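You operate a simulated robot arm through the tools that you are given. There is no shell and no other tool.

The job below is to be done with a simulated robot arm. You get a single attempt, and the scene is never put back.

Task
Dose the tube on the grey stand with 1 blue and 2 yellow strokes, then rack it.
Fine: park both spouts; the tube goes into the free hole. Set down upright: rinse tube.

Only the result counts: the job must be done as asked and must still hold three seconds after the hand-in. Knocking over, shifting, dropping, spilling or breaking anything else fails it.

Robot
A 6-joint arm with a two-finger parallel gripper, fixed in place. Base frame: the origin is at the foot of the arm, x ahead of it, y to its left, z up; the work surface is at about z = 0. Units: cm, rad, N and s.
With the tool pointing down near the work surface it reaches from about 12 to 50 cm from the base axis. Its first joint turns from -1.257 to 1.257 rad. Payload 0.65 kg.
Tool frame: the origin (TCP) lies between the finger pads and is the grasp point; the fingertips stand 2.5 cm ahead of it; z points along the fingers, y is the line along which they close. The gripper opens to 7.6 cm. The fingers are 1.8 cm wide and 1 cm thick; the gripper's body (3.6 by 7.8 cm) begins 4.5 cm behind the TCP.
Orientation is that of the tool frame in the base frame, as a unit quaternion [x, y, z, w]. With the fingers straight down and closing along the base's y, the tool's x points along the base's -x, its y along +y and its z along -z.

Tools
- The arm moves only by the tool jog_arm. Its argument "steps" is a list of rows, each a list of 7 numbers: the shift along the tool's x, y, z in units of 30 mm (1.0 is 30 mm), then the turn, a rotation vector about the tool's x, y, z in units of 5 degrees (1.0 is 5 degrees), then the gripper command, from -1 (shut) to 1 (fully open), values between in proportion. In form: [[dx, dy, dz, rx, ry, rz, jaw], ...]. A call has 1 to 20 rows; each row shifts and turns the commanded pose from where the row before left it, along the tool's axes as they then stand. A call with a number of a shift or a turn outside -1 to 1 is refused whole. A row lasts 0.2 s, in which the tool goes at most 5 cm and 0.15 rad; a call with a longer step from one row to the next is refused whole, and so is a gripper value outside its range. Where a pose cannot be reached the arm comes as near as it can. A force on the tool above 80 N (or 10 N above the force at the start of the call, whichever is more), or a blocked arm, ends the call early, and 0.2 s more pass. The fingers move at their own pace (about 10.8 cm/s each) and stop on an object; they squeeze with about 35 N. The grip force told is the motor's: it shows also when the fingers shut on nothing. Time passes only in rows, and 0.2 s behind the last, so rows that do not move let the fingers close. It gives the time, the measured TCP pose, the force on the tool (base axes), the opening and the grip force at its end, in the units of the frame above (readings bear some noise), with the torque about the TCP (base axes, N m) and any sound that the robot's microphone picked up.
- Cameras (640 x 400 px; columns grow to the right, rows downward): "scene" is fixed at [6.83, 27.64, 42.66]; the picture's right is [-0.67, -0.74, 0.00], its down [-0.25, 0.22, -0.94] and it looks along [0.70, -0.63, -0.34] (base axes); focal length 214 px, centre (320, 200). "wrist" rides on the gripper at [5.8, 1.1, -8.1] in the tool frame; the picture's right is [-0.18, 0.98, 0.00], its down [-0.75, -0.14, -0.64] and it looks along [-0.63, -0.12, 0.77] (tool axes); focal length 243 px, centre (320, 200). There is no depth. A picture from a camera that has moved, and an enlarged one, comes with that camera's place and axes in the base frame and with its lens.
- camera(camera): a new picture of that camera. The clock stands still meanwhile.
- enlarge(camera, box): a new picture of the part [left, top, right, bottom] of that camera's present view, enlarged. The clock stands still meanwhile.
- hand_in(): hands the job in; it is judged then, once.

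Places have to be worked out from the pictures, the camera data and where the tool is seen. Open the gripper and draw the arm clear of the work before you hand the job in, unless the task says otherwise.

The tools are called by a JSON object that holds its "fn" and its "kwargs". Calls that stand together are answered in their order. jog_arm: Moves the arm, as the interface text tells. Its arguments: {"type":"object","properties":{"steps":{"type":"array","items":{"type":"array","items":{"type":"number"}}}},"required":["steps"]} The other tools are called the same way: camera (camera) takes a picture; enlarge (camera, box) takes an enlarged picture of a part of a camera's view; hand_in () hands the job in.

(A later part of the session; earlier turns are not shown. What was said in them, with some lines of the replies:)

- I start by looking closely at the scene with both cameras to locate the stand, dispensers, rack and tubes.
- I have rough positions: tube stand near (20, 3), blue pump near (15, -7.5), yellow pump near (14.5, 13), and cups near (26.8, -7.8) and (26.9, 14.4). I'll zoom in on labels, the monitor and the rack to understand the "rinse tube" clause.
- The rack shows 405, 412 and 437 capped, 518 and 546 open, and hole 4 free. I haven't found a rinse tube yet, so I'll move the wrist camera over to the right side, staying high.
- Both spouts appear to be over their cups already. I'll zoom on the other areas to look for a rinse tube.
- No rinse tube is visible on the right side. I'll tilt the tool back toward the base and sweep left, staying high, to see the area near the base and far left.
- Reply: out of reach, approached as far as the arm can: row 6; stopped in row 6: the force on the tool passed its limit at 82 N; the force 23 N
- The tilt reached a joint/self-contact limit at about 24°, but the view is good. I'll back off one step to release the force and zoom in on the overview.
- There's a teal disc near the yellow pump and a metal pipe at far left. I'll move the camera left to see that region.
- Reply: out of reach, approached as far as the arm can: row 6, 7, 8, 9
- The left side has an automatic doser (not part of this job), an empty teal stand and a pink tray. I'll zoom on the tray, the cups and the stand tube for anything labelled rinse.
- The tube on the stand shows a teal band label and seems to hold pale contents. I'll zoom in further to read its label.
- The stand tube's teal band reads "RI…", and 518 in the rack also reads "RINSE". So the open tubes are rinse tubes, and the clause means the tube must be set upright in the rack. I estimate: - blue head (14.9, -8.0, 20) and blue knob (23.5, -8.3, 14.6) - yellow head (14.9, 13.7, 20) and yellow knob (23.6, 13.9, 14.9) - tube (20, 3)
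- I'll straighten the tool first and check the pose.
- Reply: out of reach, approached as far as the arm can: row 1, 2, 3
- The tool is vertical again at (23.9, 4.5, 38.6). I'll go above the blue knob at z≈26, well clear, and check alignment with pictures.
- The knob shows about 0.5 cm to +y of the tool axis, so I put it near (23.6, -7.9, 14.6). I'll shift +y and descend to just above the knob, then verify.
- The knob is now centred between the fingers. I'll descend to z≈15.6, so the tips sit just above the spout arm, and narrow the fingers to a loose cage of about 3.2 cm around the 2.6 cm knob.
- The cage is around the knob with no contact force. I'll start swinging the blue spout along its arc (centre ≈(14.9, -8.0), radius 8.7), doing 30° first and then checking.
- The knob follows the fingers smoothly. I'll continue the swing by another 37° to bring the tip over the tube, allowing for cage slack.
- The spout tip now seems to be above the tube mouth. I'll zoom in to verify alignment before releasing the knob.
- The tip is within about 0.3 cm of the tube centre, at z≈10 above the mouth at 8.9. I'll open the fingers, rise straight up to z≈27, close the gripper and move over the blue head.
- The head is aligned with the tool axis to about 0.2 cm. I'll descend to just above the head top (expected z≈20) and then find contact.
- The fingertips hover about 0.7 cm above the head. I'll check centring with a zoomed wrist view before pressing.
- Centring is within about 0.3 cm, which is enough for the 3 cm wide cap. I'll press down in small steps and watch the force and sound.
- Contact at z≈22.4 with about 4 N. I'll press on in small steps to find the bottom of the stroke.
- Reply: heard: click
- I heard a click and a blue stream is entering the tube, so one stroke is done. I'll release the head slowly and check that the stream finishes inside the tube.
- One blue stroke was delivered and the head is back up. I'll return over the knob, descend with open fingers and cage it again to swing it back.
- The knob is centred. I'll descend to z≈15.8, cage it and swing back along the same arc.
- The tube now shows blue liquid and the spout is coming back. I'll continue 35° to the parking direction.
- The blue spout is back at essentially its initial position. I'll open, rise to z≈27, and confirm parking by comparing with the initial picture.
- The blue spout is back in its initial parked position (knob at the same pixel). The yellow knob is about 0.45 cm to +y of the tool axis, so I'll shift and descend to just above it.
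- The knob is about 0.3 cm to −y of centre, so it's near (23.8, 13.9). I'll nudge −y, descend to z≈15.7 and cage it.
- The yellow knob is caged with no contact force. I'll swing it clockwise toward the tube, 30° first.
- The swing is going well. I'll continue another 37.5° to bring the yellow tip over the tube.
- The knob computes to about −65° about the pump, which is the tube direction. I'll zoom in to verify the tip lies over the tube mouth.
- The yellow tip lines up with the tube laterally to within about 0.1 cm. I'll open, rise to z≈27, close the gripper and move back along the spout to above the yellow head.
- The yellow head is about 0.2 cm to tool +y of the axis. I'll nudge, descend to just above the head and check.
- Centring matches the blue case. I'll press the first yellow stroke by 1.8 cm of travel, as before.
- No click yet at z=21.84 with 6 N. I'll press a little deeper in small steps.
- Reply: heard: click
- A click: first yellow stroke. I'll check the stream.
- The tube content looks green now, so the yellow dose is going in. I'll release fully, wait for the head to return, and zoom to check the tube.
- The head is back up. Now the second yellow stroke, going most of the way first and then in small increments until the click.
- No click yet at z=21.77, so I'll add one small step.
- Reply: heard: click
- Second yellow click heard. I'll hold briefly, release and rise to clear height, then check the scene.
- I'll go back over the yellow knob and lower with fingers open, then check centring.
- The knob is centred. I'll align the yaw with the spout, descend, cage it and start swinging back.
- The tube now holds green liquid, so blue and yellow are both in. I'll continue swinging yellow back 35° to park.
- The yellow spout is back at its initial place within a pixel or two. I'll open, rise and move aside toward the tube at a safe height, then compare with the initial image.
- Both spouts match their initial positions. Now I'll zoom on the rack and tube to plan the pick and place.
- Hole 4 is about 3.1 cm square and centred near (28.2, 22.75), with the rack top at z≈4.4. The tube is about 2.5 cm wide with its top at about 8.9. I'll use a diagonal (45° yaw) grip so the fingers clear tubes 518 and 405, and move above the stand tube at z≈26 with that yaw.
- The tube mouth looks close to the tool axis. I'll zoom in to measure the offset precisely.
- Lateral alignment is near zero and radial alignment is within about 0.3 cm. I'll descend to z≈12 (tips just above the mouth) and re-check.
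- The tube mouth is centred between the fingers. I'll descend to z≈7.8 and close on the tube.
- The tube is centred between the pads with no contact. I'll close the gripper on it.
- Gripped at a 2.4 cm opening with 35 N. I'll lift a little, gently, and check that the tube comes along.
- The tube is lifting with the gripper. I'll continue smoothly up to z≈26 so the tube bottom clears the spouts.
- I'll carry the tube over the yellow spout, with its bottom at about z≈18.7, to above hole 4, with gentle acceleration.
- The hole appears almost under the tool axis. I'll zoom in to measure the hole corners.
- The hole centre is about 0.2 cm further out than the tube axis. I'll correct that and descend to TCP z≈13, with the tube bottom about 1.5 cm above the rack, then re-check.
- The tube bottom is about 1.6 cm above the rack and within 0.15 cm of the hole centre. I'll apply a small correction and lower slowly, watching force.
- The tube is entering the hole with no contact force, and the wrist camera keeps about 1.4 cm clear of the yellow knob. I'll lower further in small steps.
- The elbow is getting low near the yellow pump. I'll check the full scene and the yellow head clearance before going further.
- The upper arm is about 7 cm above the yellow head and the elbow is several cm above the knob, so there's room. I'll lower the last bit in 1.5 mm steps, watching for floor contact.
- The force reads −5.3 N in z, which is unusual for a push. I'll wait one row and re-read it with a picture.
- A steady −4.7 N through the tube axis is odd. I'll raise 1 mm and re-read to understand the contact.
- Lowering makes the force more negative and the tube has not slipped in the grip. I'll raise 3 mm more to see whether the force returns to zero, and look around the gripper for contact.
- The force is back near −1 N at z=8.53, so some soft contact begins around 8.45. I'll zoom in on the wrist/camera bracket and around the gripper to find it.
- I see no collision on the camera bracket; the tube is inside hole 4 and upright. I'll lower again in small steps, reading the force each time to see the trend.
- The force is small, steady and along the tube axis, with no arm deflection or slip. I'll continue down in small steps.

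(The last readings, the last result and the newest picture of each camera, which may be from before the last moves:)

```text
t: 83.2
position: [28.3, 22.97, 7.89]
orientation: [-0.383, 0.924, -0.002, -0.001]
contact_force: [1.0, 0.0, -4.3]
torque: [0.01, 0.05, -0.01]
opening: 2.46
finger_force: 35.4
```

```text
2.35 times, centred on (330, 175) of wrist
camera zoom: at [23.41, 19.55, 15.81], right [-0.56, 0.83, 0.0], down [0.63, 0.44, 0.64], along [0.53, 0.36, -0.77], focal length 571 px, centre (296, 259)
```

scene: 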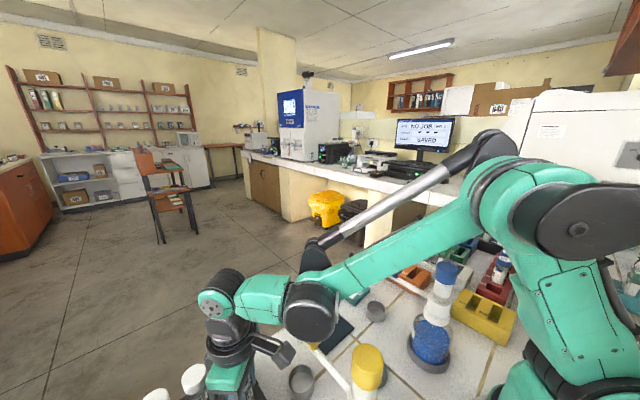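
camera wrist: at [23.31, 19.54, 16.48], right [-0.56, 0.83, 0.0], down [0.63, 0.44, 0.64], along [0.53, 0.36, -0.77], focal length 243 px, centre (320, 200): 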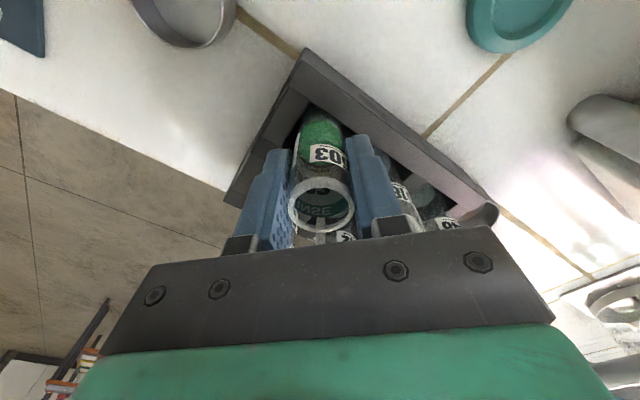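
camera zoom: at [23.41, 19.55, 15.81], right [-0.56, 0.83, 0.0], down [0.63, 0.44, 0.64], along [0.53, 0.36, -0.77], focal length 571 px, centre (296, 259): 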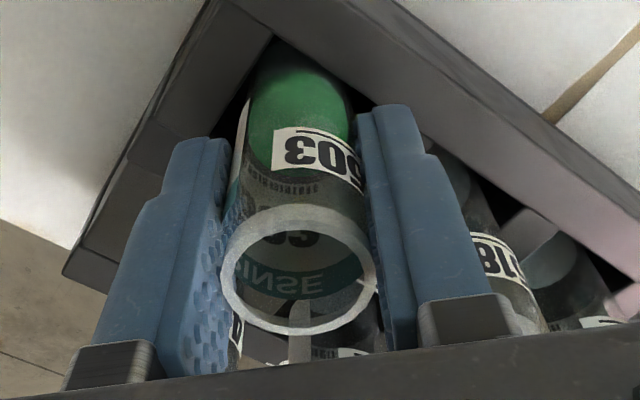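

The force stays near −4 N without growing. I'll go a little further down in 1 mm steps to find the hole floor.

{"fn": "jog_arm", "kwargs": {"steps": [[0, 0, 0.04, 0, 0, 0, -1], [0, 0, 0.04, 0, 0, 0, -1], [0, 0, 0, 0, 0, 0, -1]]}}

{"fn": "enlarge", "kwargs": {"camera": "wrist", "box": [210, 90, 450, 260]}}

{"fn": "enlarge", "kwargs": {"camera": "scene", "box": [140, 320, 300, 400]}}

```text
t: 84.0
position: [28.3, 22.79, 7.72]
orientation: [-0.383, 0.924, -0.002, -0.002]
contact_force: [-0.7, -0.1, -1.3]
torque: [0.0, -0.03, 0.0]
opening: 2.42
finger_force: 34.9
```

```text
2.35 times, centred on (330, 175) of wrist
camera zoom: at [23.37, 19.51, 15.61], right [-0.56, 0.83, 0.0], down [0.63, 0.44, 0.64], along [0.53, 0.36, -0.77], focal length 571 px, centre (296, 259)
```

zoom: 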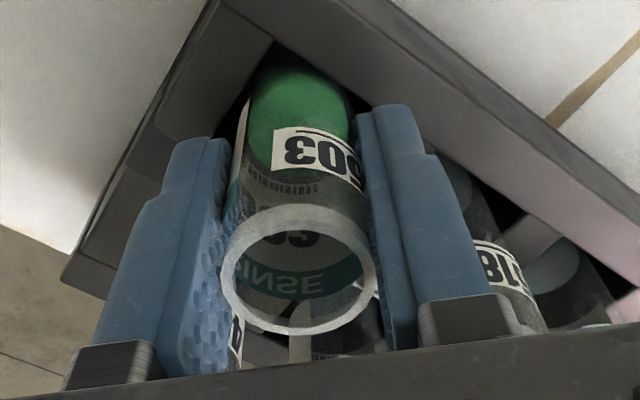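

```text
4.00 times, centred on (220, 360) of scene
camera zoom: at [6.83, 27.64, 42.66], right [-0.67, -0.74, 0.0], down [-0.25, 0.22, -0.94], along [0.7, -0.63, -0.34], focal length 858 px, centre (720, -440)
```

zoom: 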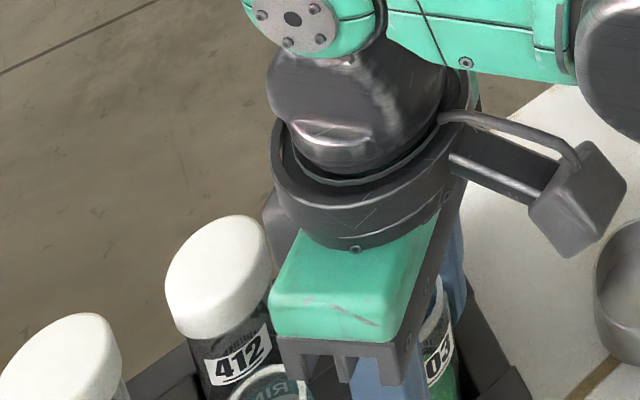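

The force moved up by 3 N, so the floor may be starting to take the load. One more small step.

{"fn": "jog_arm", "kwargs": {"steps": [[0, 0, 0.03, 0, 0, 0, -1], [0, 0, 0, 0, 0, 0, -1]]}}

```text
t: 84.6
position: [28.21, 22.83, 7.45]
orientation: [-0.383, 0.924, -0.002, -0.001]
contact_force: [0.5, 0.3, -1.6]
torque: [0.02, -0.01, -0.04]
opening: 2.45
finger_force: 35.2
```

Still no firm floor contact. I'll take two more 1 mm steps, with the fingertips still about 0.4 cm above the rack top.

{"fn": "jog_arm", "kwargs": {"steps": [[0, 0, 0.03, 0, 0, 0, -1], [0, 0, 0, 0, 0, 0, -1]]}}

{"fn": "enlarge", "kwargs": {"camera": "wrist", "box": [210, 90, 450, 260]}}

{"fn": "enlarge", "kwargs": {"camera": "scene", "box": [190, 350, 270, 400]}}

```text
t: 85.2
position: [28.3, 22.86, 7.52]
orientation: [-0.383, 0.924, -0.003, -0.001]
contact_force: [0.1, 0.1, 6.3]
torque: [0.06, 0.0, 0.04]
opening: 2.43
finger_force: 34.9
```

```text
2.35 times, centred on (330, 175) of wrist
camera zoom: at [23.37, 19.47, 15.43], right [-0.56, 0.83, 0.0], down [0.63, 0.44, 0.64], along [0.53, 0.36, -0.77], focal length 571 px, centre (296, 259)
```

zoom: 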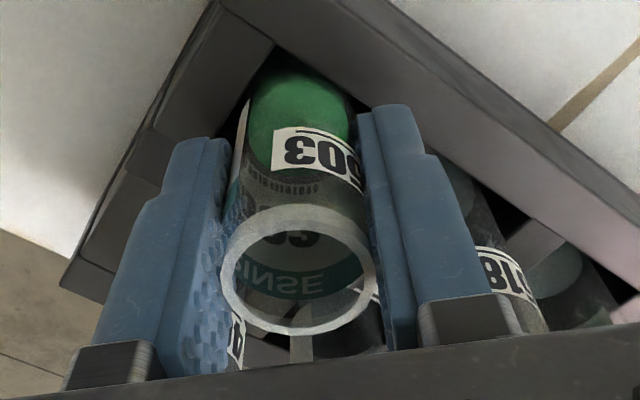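

```text
8.00 times, centred on (230, 375) of scene
camera zoom: at [6.83, 27.64, 42.66], right [-0.67, -0.74, 0.0], down [-0.25, 0.22, -0.94], along [0.7, -0.63, -0.34], focal length 1716 px, centre (1040, -1200)
```

zoom: 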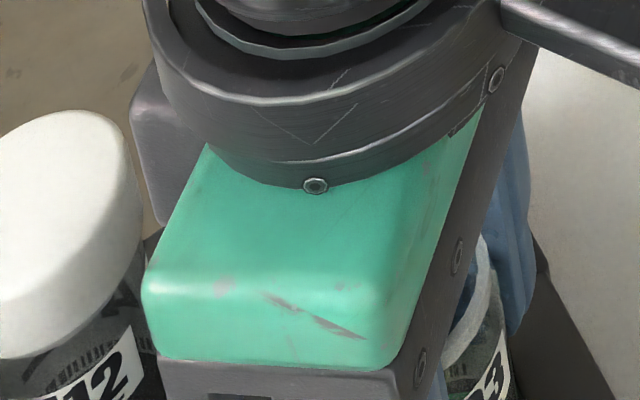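

A +6 N reaction now: the tube is on the hole floor. I'll open the fingers slightly (to about 3.4 cm) to release it without touching the neighbours.

{"fn": "jog_arm", "kwargs": {"steps": [[0, 0, 0, 0, 0, 0, -0.3], [0, 0, 0, 0, 0, 0, -0.2], [0, 0, 0, 0, 0, 0, -0.1], [0, 0, 0, 0, 0, 0, -0.1]]}}

{"fn": "enlarge", "kwargs": {"camera": "wrist", "box": [210, 90, 450, 260]}}

```text
t: 86.2
position: [28.32, 22.86, 7.42]
orientation: [-0.383, 0.924, -0.003, -0.001]
contact_force: [-1.1, -0.9, 0.8]
torque: [-0.01, 0.02, -0.01]
opening: 3.4
finger_force: 0.0
```

```text
2.35 times, centred on (330, 175) of wrist
camera zoom: at [23.37, 19.47, 15.42], right [-0.56, 0.83, 0.0], down [0.63, 0.44, 0.64], along [0.53, 0.36, -0.77], focal length 571 px, centre (296, 259)
```

zoom: 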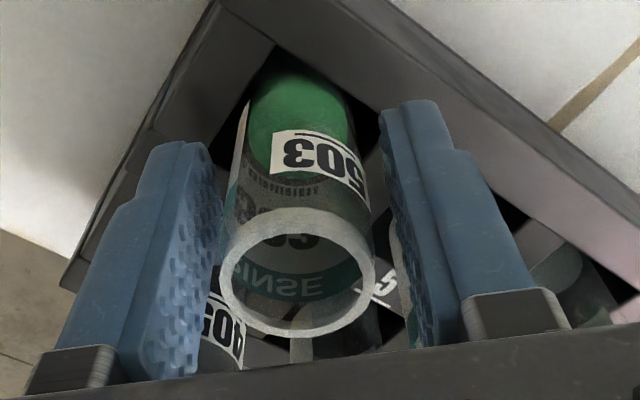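

The tube is released and stands upright in hole 4. I'll raise straight up slowly and check that nothing is dragged along.

{"fn": "jog_arm", "kwargs": {"steps": [[0, 0, -0.1, 0, 0, 0, -0.1], [0, 0, -0.2, 0, 0, 0, -0.1], [0, 0, -0.3, 0, 0, 0, -0.1], [0, 0, -0.4, 0, 0, 0, -0.1], [0, 0, -0.4, 0, 0, 0, -0.1], [0, 0, 0, 0, 0, 0, -0.1]]}}

{"fn": "camera", "kwargs": {"camera": "wrist"}}

{"fn": "enlarge", "kwargs": {"camera": "scene", "box": [140, 300, 340, 400]}}

```text
t: 87.6
position: [28.43, 22.82, 11.61]
orientation: [-0.382, 0.924, -0.003, -0.001]
contact_force: [0.2, 0.1, 0.6]
torque: [0.01, 0.0, -0.01]
opening: 3.44
finger_force: 0.1
```

```text
taken
camera wrist: at [23.43, 19.46, 19.59], right [-0.56, 0.83, 0.0], down [0.63, 0.44, 0.64], along [0.53, 0.36, -0.77], focal length 243 px, centre (320, 200)
```

wrist: 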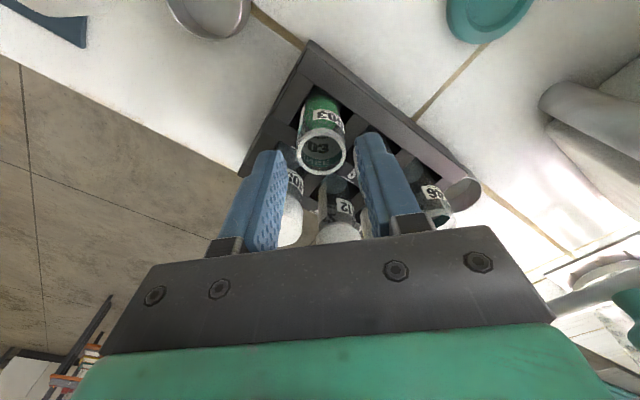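

```text
3.20 times, centred on (240, 350) of scene
camera zoom: at [6.83, 27.64, 42.66], right [-0.67, -0.74, 0.0], down [-0.25, 0.22, -0.94], along [0.7, -0.63, -0.34], focal length 686 px, centre (576, -280)
```

zoom: 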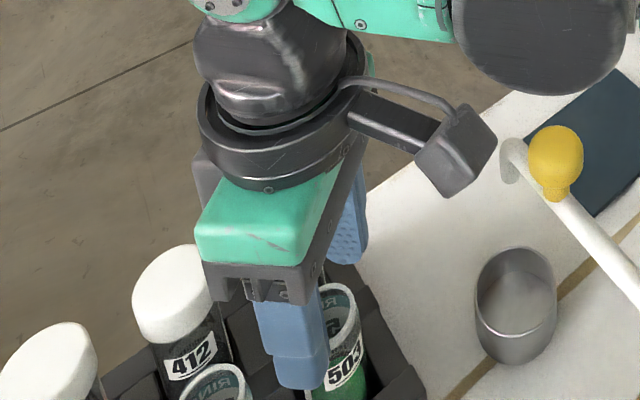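

Tube 503 stands in hole 4. I'll rise well clear and move back toward the start pose, then do a full inspection.

{"fn": "jog_arm", "kwargs": {"steps": [[0, 0, -0.6, 0, 0, 0, -0.1], [0, 0, -0.8, 0, 0, 0, -0.1], [0, 0, -0.8, 0, 0, 0, -0.1], [0, 0, -0.8, 0, 0, 0, 0], [0, 0, -0.8, 0, 0, 0, 0.3], [0, 0, -0.8, 0, 0, 0, 0.5], [0, 0, -0.8, 0, 0, 0, 0.5], [0, 0, -0.8, 0, 0, 0, 0.5], [0.9, 0, -0.5, 0, 0, 0, 0.5], [0.9, 0, 0, 0, 0, 0, 0.5], [0.5, 0, 0, 0, 0, 0, 0.5], [0, 0, 0, 0, 0, 0, 0.5]]}}

{"fn": "camera", "kwargs": {"camera": "wrist"}}

{"fn": "camera", "kwargs": {"camera": "scene"}}

{"fn": "enlarge", "kwargs": {"camera": "scene", "box": [120, 280, 440, 400]}}

{"fn": "enlarge", "kwargs": {"camera": "scene", "box": [260, 200, 580, 400]}}

```text
t: 90.2
position: [23.24, 18.07, 31.98]
orientation: [-0.383, 0.924, -0.002, 0.0]
contact_force: [0.4, 0.7, 0.5]
torque: [-0.01, -0.03, 0.01]
opening: 5.71
finger_force: 0.0
```

```text
taken
camera wrist: at [18.43, 14.64, 39.77], right [-0.56, 0.83, 0.0], down [0.63, 0.44, 0.64], along [0.53, 0.36, -0.77], focal length 243 px, centre (320, 200)
```

wrist: 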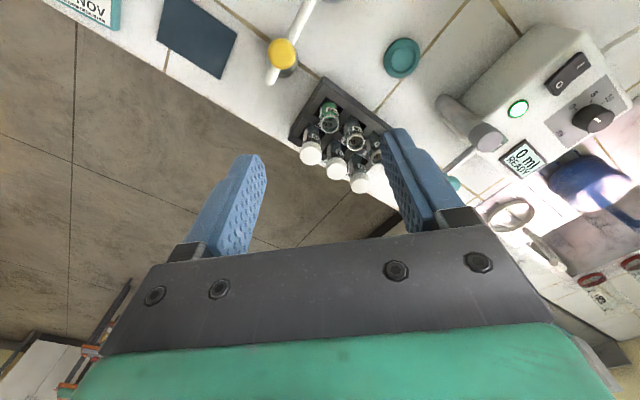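

```text
taken
```

scene: 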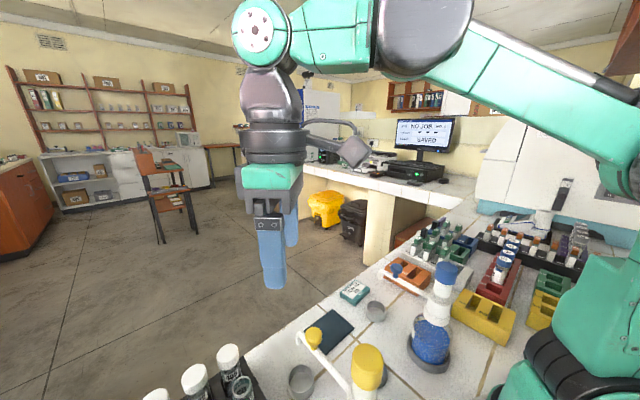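

```text
2.00 times, centred on (280, 340) of scene
camera zoom: at [6.83, 27.64, 42.66], right [-0.67, -0.74, 0.0], down [-0.25, 0.22, -0.94], along [0.7, -0.63, -0.34], focal length 429 px, centre (400, -80)
```

zoom: 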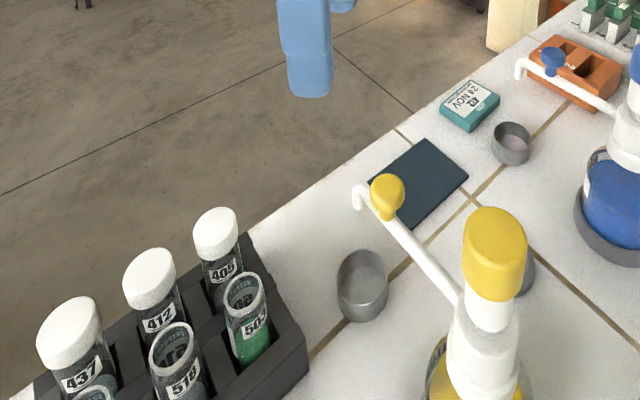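

```text
2.00 times, centred on (420, 300) of scene
camera zoom: at [6.83, 27.64, 42.66], right [-0.67, -0.74, 0.0], down [-0.25, 0.22, -0.94], along [0.7, -0.63, -0.34], focal length 429 px, centre (120, 0)
```

zoom: 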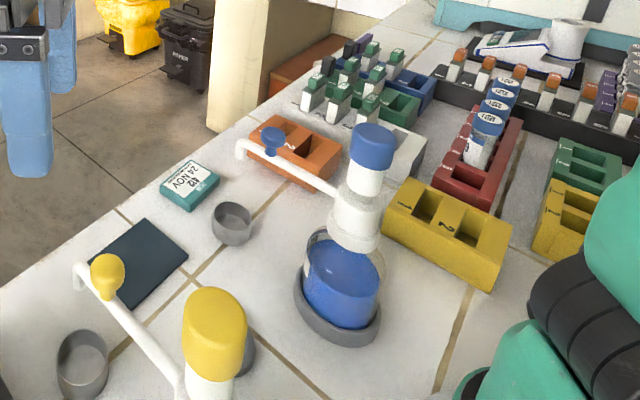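

Tube 503 (green) is in hole 4, the neighbours look unchanged, and both spouts match the initial pictures. I'll bring the arm back near the start pose with the gripper open and take a last look at the stand and bench for spills.

{"fn": "jog_arm", "kwargs": {"steps": [[0, 0, -0.7, 0, 0, 1, 1], [0, 0, -0.7, 0, 0, 1, 1], [0, 0, -0.7, 0, 0, 1, 1], [0, 0, 0, 0, 0, 1, 1], [0, 0, 0, 0, 0, 1, 1], [0, 0, 0, 0, 0, 1, 1], [0, 0, 0, 0, 0, 1, 1], [0, 0, 0, 0, 0, 1, 1], [0, 0, 0, 0, 0, 1, 1], [0, 0, 0, 0, 0, 0, 1]]}}

{"fn": "camera", "kwargs": {"camera": "wrist"}}

{"fn": "enlarge", "kwargs": {"camera": "wrist", "box": [160, 0, 360, 125]}}

{"fn": "enlarge", "kwargs": {"camera": "wrist", "box": [320, 20, 500, 130]}}

```text
t: 92.4
position: [23.4, 18.07, 37.96]
orientation: [0.002, 1.0, -0.002, 0.0]
contact_force: [-0.3, -0.5, 0.5]
torque: [0.0, 0.02, -0.01]
opening: 7.6
finger_force: 0.0
```

```text
taken
camera wrist: at [17.44, 19.21, 45.93], right [0.19, 0.98, 0.0], down [0.75, -0.14, 0.64], along [0.63, -0.12, -0.77], focal length 243 px, centre (320, 200)
```

wrist: 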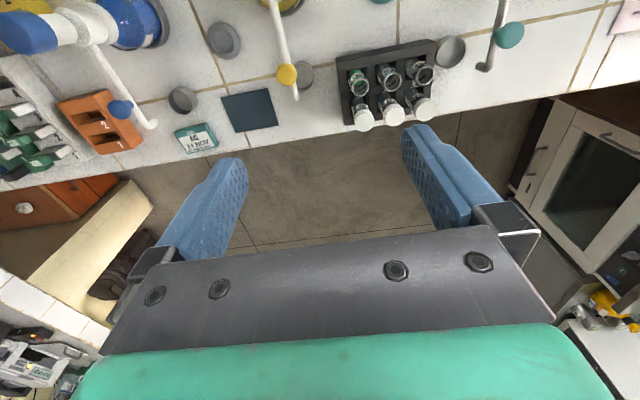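

```text
3.20 times, centred on (260, 62) of wrist
camera zoom: at [17.44, 19.21, 45.93], right [0.19, 0.98, 0.0], down [0.75, -0.14, 0.64], along [0.63, -0.12, -0.77], focal length 776 px, centre (512, 640)
```

zoom: 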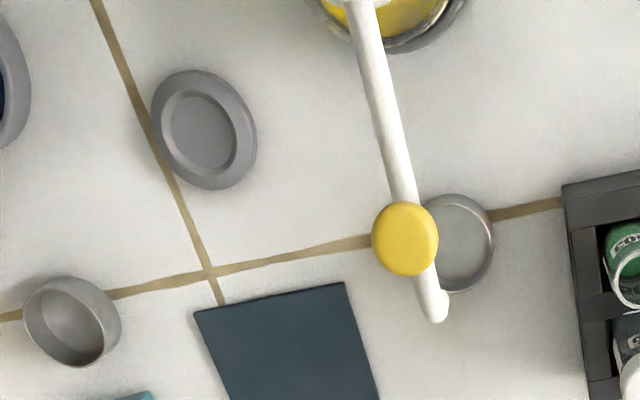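

```text
3.56 times, centred on (410, 75) of wrist
camera zoom: at [17.44, 19.21, 45.93], right [0.19, 0.98, 0.0], down [0.75, -0.14, 0.64], along [0.63, -0.12, -0.77], focal length 863 px, centre (0, 644)
```

zoom: 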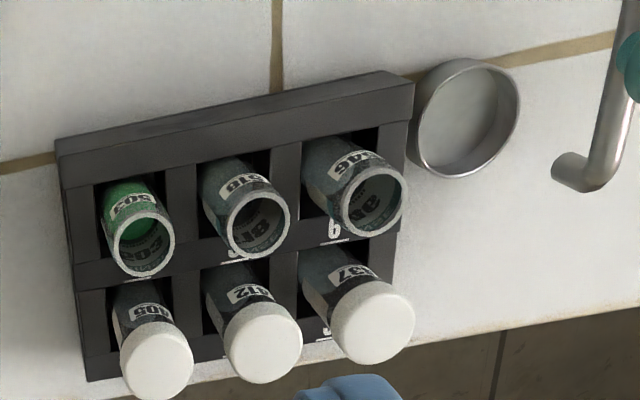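

Everything checks out: the stand is empty and in place, no spills are visible, and tube 503 stands upright in hole 4. Both spouts are over their cups, and the arm is clear with the gripper open. I'm handing in.

{"fn": "hand_in", "kwargs": {}}

```text
The job is handed in.
```

The tube from the grey stand (503) got 1 blue and 2 yellow strokes and now stands upright in hole 4, the free one. I have handed the job in; no verdict came back.

- **Dosing:** I heard one click per stroke, with the spout tip over the tube mouth each time. I saw the blue stream go in. The yellow stream was hidden behind the gripper, but the contents turned green.
- **Spouts:** both are back over their cups, matching the first pictures.
- **Rack:** tubes 405, 412, 437, 518 and 546 are still in their holes and look undisturbed. No spills are visible, and the empty stand looks to be where it was.
- **Rinse tube:** the tube's own teal band reads "RINSE", so I took "Set down upright: rinse tube" to mean this tube. I found no other loose rinse tube.
- **Odd reading:** while lowering into the hole, the force sensor showed a steady downward pull of about 4–5 N that I couldn't explain. It faded, and the tube then met the hole floor normally. The pictures showed no slip or contact with the neighbouring tubes.

The gripper is open and the arm is clear of the bench.
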